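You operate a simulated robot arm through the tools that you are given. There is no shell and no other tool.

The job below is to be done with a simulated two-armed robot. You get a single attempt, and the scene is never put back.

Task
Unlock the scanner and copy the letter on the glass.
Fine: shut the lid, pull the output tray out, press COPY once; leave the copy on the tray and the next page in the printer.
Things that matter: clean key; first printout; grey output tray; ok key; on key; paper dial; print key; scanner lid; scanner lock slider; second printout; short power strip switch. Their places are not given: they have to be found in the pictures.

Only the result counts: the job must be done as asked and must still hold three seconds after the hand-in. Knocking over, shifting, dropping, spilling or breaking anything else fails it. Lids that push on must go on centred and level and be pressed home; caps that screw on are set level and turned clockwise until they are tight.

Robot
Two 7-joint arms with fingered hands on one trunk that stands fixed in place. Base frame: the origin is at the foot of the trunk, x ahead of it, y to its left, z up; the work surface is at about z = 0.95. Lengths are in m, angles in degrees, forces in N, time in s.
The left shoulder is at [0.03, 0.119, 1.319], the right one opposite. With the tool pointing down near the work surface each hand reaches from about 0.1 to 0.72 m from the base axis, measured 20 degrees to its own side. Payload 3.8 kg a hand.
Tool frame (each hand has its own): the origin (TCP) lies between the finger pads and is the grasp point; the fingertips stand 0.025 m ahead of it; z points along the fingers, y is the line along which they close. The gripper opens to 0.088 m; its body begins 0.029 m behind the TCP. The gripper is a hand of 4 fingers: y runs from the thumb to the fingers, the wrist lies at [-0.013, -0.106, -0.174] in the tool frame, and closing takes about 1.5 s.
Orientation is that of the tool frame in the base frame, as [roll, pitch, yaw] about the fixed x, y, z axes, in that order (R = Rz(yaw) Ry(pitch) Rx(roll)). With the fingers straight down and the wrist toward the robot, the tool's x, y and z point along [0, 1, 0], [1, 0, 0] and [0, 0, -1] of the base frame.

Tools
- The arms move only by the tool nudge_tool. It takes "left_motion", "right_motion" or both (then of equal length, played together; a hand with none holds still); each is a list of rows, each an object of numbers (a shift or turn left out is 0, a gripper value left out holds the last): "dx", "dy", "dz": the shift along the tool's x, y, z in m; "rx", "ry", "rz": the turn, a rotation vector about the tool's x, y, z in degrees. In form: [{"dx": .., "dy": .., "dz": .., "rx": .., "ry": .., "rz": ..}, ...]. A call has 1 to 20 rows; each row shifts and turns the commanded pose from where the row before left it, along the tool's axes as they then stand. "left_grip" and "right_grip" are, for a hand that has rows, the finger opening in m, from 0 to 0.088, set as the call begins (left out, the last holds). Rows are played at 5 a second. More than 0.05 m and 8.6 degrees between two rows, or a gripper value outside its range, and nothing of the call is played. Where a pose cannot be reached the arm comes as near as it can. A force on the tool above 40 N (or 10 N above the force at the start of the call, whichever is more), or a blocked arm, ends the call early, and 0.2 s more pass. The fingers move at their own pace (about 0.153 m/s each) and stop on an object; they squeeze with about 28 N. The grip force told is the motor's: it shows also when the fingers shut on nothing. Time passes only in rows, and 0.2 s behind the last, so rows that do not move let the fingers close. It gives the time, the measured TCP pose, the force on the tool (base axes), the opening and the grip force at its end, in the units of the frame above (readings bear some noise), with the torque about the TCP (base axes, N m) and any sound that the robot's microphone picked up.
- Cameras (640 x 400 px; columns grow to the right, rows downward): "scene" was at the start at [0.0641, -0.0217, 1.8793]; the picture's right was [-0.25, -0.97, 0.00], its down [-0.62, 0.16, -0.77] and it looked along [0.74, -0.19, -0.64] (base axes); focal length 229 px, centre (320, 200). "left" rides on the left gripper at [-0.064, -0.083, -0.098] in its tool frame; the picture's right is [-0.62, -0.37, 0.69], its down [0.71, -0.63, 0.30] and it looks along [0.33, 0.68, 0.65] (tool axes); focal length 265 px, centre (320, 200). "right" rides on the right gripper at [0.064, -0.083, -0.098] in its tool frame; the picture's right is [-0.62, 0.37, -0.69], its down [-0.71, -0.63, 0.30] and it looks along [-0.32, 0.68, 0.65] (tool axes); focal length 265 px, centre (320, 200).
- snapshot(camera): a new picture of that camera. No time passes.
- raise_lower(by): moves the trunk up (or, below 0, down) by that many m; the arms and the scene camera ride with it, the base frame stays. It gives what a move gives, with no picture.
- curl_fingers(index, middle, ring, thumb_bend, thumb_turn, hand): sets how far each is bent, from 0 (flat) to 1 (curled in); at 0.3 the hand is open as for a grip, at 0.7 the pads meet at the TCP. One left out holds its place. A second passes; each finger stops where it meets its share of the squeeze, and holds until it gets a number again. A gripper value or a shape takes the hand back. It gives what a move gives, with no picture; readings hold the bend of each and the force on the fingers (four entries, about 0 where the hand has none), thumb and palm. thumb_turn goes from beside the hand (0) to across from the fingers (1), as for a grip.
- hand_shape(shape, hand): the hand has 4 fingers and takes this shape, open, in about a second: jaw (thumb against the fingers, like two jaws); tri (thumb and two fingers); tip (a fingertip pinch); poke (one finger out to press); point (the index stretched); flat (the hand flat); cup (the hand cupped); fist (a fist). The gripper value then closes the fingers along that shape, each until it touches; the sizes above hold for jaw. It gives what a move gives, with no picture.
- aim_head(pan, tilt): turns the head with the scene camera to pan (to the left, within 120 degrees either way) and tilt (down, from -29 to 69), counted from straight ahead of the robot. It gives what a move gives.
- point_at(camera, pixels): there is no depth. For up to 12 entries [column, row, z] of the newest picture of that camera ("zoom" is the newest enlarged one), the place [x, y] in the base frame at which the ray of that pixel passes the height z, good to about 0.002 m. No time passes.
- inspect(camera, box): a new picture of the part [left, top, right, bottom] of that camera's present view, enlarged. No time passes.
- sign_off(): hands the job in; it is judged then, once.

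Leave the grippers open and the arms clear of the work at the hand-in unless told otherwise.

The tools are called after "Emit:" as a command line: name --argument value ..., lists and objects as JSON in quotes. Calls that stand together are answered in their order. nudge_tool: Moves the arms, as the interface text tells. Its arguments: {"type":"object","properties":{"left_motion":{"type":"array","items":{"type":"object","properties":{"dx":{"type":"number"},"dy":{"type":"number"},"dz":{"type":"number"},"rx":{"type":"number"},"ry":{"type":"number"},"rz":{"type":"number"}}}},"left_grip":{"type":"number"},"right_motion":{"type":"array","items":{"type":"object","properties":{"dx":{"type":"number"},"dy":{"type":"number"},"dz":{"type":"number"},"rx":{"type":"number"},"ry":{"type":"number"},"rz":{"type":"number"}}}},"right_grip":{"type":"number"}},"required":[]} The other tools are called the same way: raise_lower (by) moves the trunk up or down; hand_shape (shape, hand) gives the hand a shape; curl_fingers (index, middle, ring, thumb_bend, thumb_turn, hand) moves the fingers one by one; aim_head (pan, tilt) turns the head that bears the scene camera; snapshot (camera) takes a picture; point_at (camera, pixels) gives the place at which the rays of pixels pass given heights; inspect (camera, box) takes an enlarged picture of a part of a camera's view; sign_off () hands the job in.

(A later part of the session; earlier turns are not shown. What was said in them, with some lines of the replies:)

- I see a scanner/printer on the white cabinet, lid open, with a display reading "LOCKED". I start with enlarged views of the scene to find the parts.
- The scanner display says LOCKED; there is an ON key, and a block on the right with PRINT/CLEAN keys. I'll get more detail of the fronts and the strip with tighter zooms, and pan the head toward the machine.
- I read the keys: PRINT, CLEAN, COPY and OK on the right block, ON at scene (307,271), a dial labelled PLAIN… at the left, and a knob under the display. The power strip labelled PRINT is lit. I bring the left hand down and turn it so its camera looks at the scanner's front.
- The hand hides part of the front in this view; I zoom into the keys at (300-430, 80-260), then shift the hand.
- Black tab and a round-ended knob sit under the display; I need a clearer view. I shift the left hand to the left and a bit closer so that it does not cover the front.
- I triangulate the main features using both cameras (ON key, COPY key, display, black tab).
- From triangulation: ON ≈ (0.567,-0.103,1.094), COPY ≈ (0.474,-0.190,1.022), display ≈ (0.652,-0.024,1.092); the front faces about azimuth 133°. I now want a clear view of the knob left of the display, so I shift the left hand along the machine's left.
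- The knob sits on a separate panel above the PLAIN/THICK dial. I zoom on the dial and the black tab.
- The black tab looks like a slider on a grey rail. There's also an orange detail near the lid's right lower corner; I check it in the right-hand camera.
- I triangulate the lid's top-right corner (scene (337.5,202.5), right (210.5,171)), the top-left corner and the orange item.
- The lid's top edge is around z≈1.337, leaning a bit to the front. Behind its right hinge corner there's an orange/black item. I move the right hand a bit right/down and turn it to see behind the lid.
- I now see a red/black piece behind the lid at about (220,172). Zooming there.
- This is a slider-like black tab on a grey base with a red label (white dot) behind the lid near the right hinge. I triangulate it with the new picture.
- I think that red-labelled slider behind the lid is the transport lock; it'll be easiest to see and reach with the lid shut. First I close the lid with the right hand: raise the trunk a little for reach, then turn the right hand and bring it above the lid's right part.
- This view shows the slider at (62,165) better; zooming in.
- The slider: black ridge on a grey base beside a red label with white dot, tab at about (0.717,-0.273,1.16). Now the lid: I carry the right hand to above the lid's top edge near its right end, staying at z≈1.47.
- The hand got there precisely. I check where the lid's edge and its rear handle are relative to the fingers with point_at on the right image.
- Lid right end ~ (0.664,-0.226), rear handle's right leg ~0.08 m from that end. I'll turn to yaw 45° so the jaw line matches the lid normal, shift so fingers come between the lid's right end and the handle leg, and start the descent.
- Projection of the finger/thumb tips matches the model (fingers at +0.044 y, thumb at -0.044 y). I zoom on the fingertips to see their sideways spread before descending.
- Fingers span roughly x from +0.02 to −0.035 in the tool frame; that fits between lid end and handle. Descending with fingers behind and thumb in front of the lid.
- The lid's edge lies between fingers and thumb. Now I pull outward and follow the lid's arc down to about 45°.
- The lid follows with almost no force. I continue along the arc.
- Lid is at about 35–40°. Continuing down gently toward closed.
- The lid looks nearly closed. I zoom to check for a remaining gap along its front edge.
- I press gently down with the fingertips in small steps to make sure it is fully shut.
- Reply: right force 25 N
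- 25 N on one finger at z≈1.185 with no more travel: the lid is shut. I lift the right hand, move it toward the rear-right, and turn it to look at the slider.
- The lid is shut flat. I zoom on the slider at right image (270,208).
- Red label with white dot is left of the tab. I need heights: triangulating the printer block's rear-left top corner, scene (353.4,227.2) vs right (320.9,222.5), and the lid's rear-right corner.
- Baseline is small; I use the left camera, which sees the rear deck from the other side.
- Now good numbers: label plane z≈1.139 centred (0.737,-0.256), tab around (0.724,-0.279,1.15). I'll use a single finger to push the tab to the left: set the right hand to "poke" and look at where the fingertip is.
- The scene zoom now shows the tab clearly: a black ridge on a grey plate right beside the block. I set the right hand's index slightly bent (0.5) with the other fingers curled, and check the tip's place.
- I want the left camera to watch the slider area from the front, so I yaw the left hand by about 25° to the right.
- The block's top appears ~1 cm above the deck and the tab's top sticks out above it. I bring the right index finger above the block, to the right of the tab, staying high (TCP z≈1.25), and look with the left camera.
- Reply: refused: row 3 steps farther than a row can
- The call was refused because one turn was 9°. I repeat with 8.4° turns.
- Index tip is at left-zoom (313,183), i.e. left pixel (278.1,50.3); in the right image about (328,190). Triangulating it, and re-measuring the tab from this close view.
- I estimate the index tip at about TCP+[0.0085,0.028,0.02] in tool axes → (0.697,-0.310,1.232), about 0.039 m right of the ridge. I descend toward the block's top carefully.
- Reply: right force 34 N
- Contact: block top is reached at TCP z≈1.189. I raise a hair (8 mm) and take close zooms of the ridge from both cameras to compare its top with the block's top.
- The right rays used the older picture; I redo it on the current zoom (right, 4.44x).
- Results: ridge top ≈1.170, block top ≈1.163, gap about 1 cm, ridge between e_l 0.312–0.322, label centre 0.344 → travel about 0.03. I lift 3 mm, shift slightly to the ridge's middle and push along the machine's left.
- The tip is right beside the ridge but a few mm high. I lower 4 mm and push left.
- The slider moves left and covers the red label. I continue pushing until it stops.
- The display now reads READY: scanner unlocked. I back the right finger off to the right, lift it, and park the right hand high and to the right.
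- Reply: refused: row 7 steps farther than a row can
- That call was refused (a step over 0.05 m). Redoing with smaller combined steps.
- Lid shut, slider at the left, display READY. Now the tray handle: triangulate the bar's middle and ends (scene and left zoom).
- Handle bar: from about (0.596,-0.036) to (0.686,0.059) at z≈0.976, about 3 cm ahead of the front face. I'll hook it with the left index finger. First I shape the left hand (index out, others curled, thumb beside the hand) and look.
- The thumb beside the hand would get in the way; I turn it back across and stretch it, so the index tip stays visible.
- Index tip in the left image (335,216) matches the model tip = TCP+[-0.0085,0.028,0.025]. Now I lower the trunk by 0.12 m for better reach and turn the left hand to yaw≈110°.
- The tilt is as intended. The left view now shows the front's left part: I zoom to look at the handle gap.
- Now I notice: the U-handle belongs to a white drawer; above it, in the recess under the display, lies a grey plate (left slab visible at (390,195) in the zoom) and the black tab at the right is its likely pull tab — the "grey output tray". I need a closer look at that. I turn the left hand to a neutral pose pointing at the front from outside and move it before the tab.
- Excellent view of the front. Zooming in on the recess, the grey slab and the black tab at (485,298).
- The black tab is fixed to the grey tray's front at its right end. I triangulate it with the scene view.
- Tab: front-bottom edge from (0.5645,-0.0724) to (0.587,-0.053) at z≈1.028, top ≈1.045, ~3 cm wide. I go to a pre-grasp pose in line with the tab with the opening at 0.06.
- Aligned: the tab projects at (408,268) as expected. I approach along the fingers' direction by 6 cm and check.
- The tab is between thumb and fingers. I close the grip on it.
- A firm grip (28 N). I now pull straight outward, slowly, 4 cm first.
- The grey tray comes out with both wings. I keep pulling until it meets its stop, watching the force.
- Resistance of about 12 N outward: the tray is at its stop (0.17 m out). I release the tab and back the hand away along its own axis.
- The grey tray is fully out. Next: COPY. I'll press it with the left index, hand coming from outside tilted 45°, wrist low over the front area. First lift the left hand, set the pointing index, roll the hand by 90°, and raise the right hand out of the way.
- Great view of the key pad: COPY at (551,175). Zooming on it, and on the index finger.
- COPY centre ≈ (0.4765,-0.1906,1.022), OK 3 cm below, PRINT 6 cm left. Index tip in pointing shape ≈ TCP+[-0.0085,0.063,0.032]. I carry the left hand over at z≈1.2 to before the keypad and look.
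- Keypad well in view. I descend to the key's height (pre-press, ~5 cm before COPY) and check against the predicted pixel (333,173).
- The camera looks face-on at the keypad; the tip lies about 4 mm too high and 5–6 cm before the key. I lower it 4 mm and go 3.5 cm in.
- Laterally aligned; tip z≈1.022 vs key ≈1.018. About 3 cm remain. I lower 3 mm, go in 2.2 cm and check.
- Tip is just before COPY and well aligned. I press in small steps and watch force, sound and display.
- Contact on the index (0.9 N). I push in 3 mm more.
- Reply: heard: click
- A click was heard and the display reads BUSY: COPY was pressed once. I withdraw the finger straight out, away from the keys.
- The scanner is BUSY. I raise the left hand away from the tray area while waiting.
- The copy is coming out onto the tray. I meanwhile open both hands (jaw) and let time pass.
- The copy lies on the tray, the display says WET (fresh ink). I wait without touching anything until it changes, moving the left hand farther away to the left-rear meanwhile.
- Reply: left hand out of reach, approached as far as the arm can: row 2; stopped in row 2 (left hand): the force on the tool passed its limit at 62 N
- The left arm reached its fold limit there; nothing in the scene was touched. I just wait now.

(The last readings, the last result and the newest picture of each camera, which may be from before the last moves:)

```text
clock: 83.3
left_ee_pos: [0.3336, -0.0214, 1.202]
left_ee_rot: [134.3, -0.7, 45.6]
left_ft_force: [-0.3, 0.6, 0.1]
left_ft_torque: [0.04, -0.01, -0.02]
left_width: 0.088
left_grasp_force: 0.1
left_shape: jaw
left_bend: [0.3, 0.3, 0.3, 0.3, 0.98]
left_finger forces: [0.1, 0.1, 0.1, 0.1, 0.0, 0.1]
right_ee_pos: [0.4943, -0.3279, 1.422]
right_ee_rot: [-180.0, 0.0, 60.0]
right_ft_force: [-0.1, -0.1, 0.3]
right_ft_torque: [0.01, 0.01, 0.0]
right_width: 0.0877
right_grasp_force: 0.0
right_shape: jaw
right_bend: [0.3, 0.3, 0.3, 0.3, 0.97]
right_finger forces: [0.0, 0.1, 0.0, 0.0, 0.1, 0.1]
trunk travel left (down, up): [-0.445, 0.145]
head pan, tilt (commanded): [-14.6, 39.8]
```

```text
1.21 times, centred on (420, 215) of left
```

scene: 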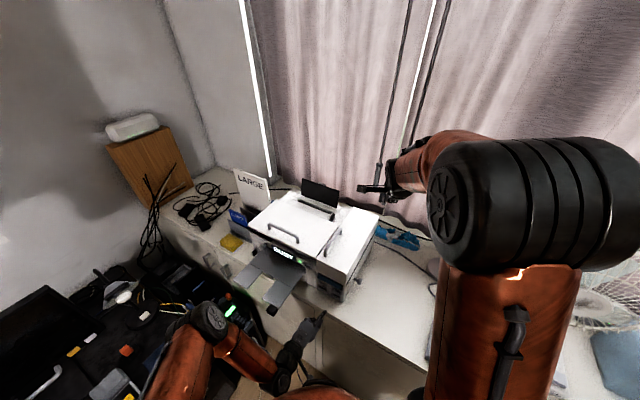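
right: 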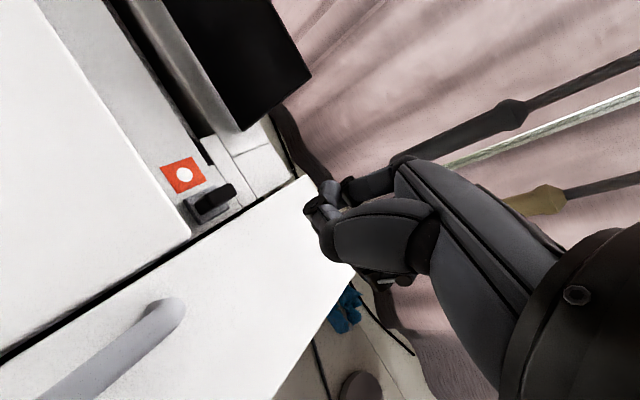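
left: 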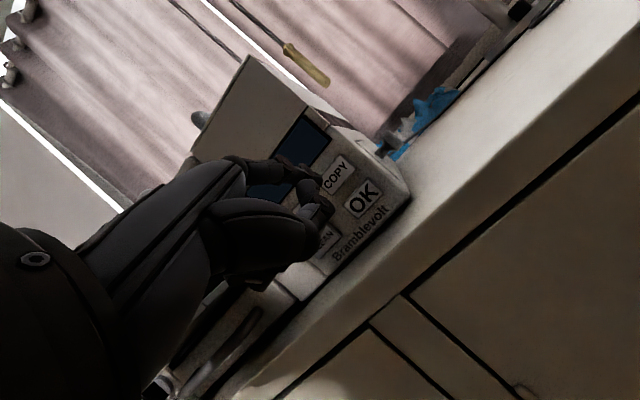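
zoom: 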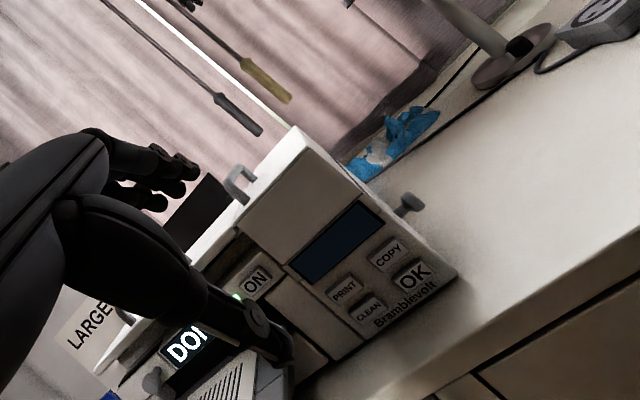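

The display reads DONE; the copy lies on the tray. I raise the trunk to bring both arms clear and check the whole scene.

Emit:
raise_lower --by 0.13

Emit:
snapshot --camera "scene"

Emit:
inspect --camera "scene" --box '[230, 180, 390, 320]'

Emit:
snapshot --camera "right"

```text
clock: 84.8
left_ee_pos: [0.3343, -0.0209, 1.3314]
left_ee_rot: [134.3, -0.8, 45.6]
left_ft_force: [0.1, 0.4, 0.1]
left_ft_torque: [0.0, 0.01, -0.02]
left_width: 0.0877
left_grasp_force: 0.1
left_shape: jaw
left_bend: [0.3, 0.3, 0.3, 0.3, 0.98]
left_finger forces: [0.0, 0.1, 0.0, 0.0, 0.0, 0.1]
right_ee_pos: [0.4941, -0.3287, 1.5506]
right_ee_rot: [180.0, 0.0, 60.1]
right_ft_force: [0.5, 0.3, -0.5]
right_ft_torque: [0.01, -0.01, -0.02]
right_width: 0.0876
right_grasp_force: 0.1
right_shape: jaw
right_bend: [0.3, 0.3, 0.3, 0.3, 0.97]
right_finger forces: [0.0, 0.0, 0.0, 0.0, 0.0, 0.0]
trunk travel left (down, up): [-0.575, 0.015]
head pan, tilt (commanded): [-14.6, 39.8]
```

```text
taken
```

scene: 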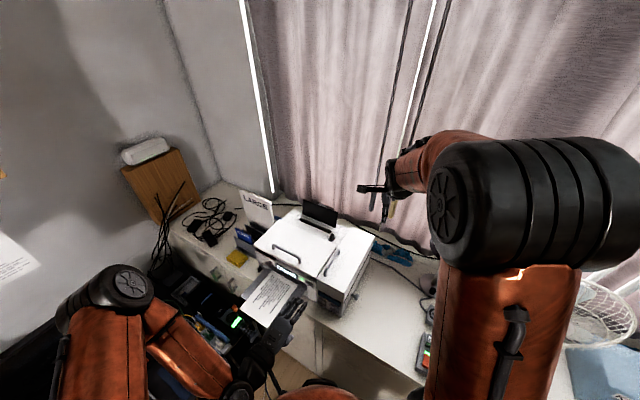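

```text
2.86 times, centred on (310, 250) of scene
```

zoom: 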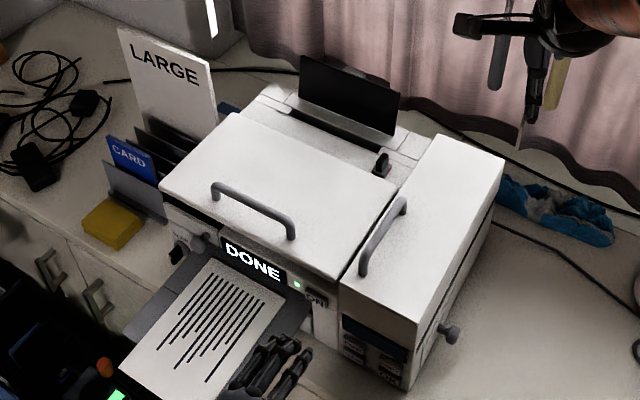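

```text
taken
```

right: 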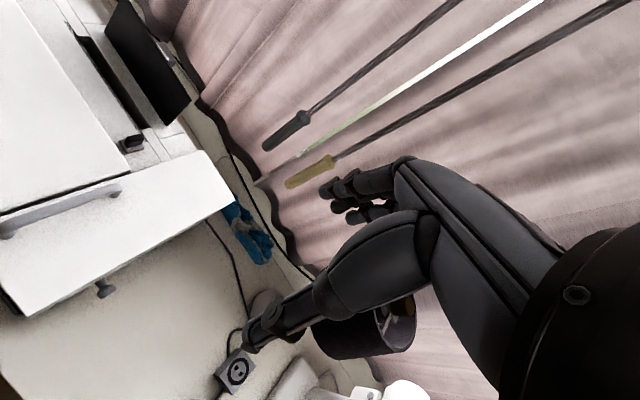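

Everything is in place: lid shut, lock slider at its left position, tray out with the copy on it, display DONE, one COPY press, nothing else moved, hands open and clear. A last look at the display before handing in.

Emit:
inspect --camera "scene" --box '[250, 225, 350, 305]'

```text
5.00 times, centred on (300, 265) of scene
```

zoom: 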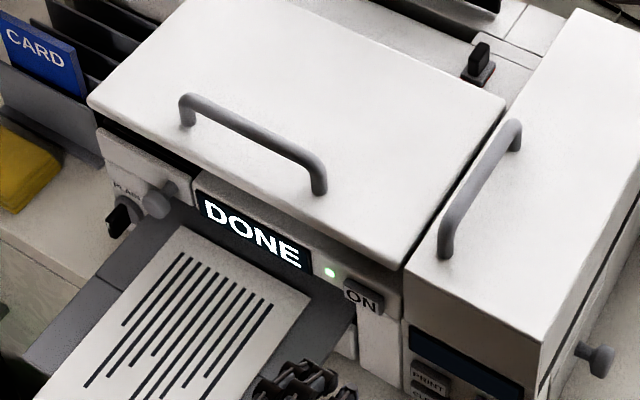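

The display still reads DONE and the copy rests on the tray. Handing in.

Emit:
sign_off

```text
The job is handed in.
```

The letter has been copied. The copy is lying on the pulled-out grey tray and the scanner display read DONE when I handed in.

- **Lid:** shut, and pressed down until it stopped moving.
- **Lock:** I slid the black slider behind the lid to the left. The display went from LOCKED to READY. A thin sliver of the red label still shows at the slider's edge.
- **Tray:** pulled straight out to its stop, about 17 cm.
- **COPY:** pressed once, with one click heard. The display went BUSY, then WET, then DONE, and I waited for DONE before finishing.
- **Next page:** I took nothing else from the printer and saw no second page come out.

When I moved the left arm back after the copy, it reached the end of its fold and stopped at 62 N. I saw nothing touched or moved in the pictures afterwards. Both hands were left open, held above the work and away from it.
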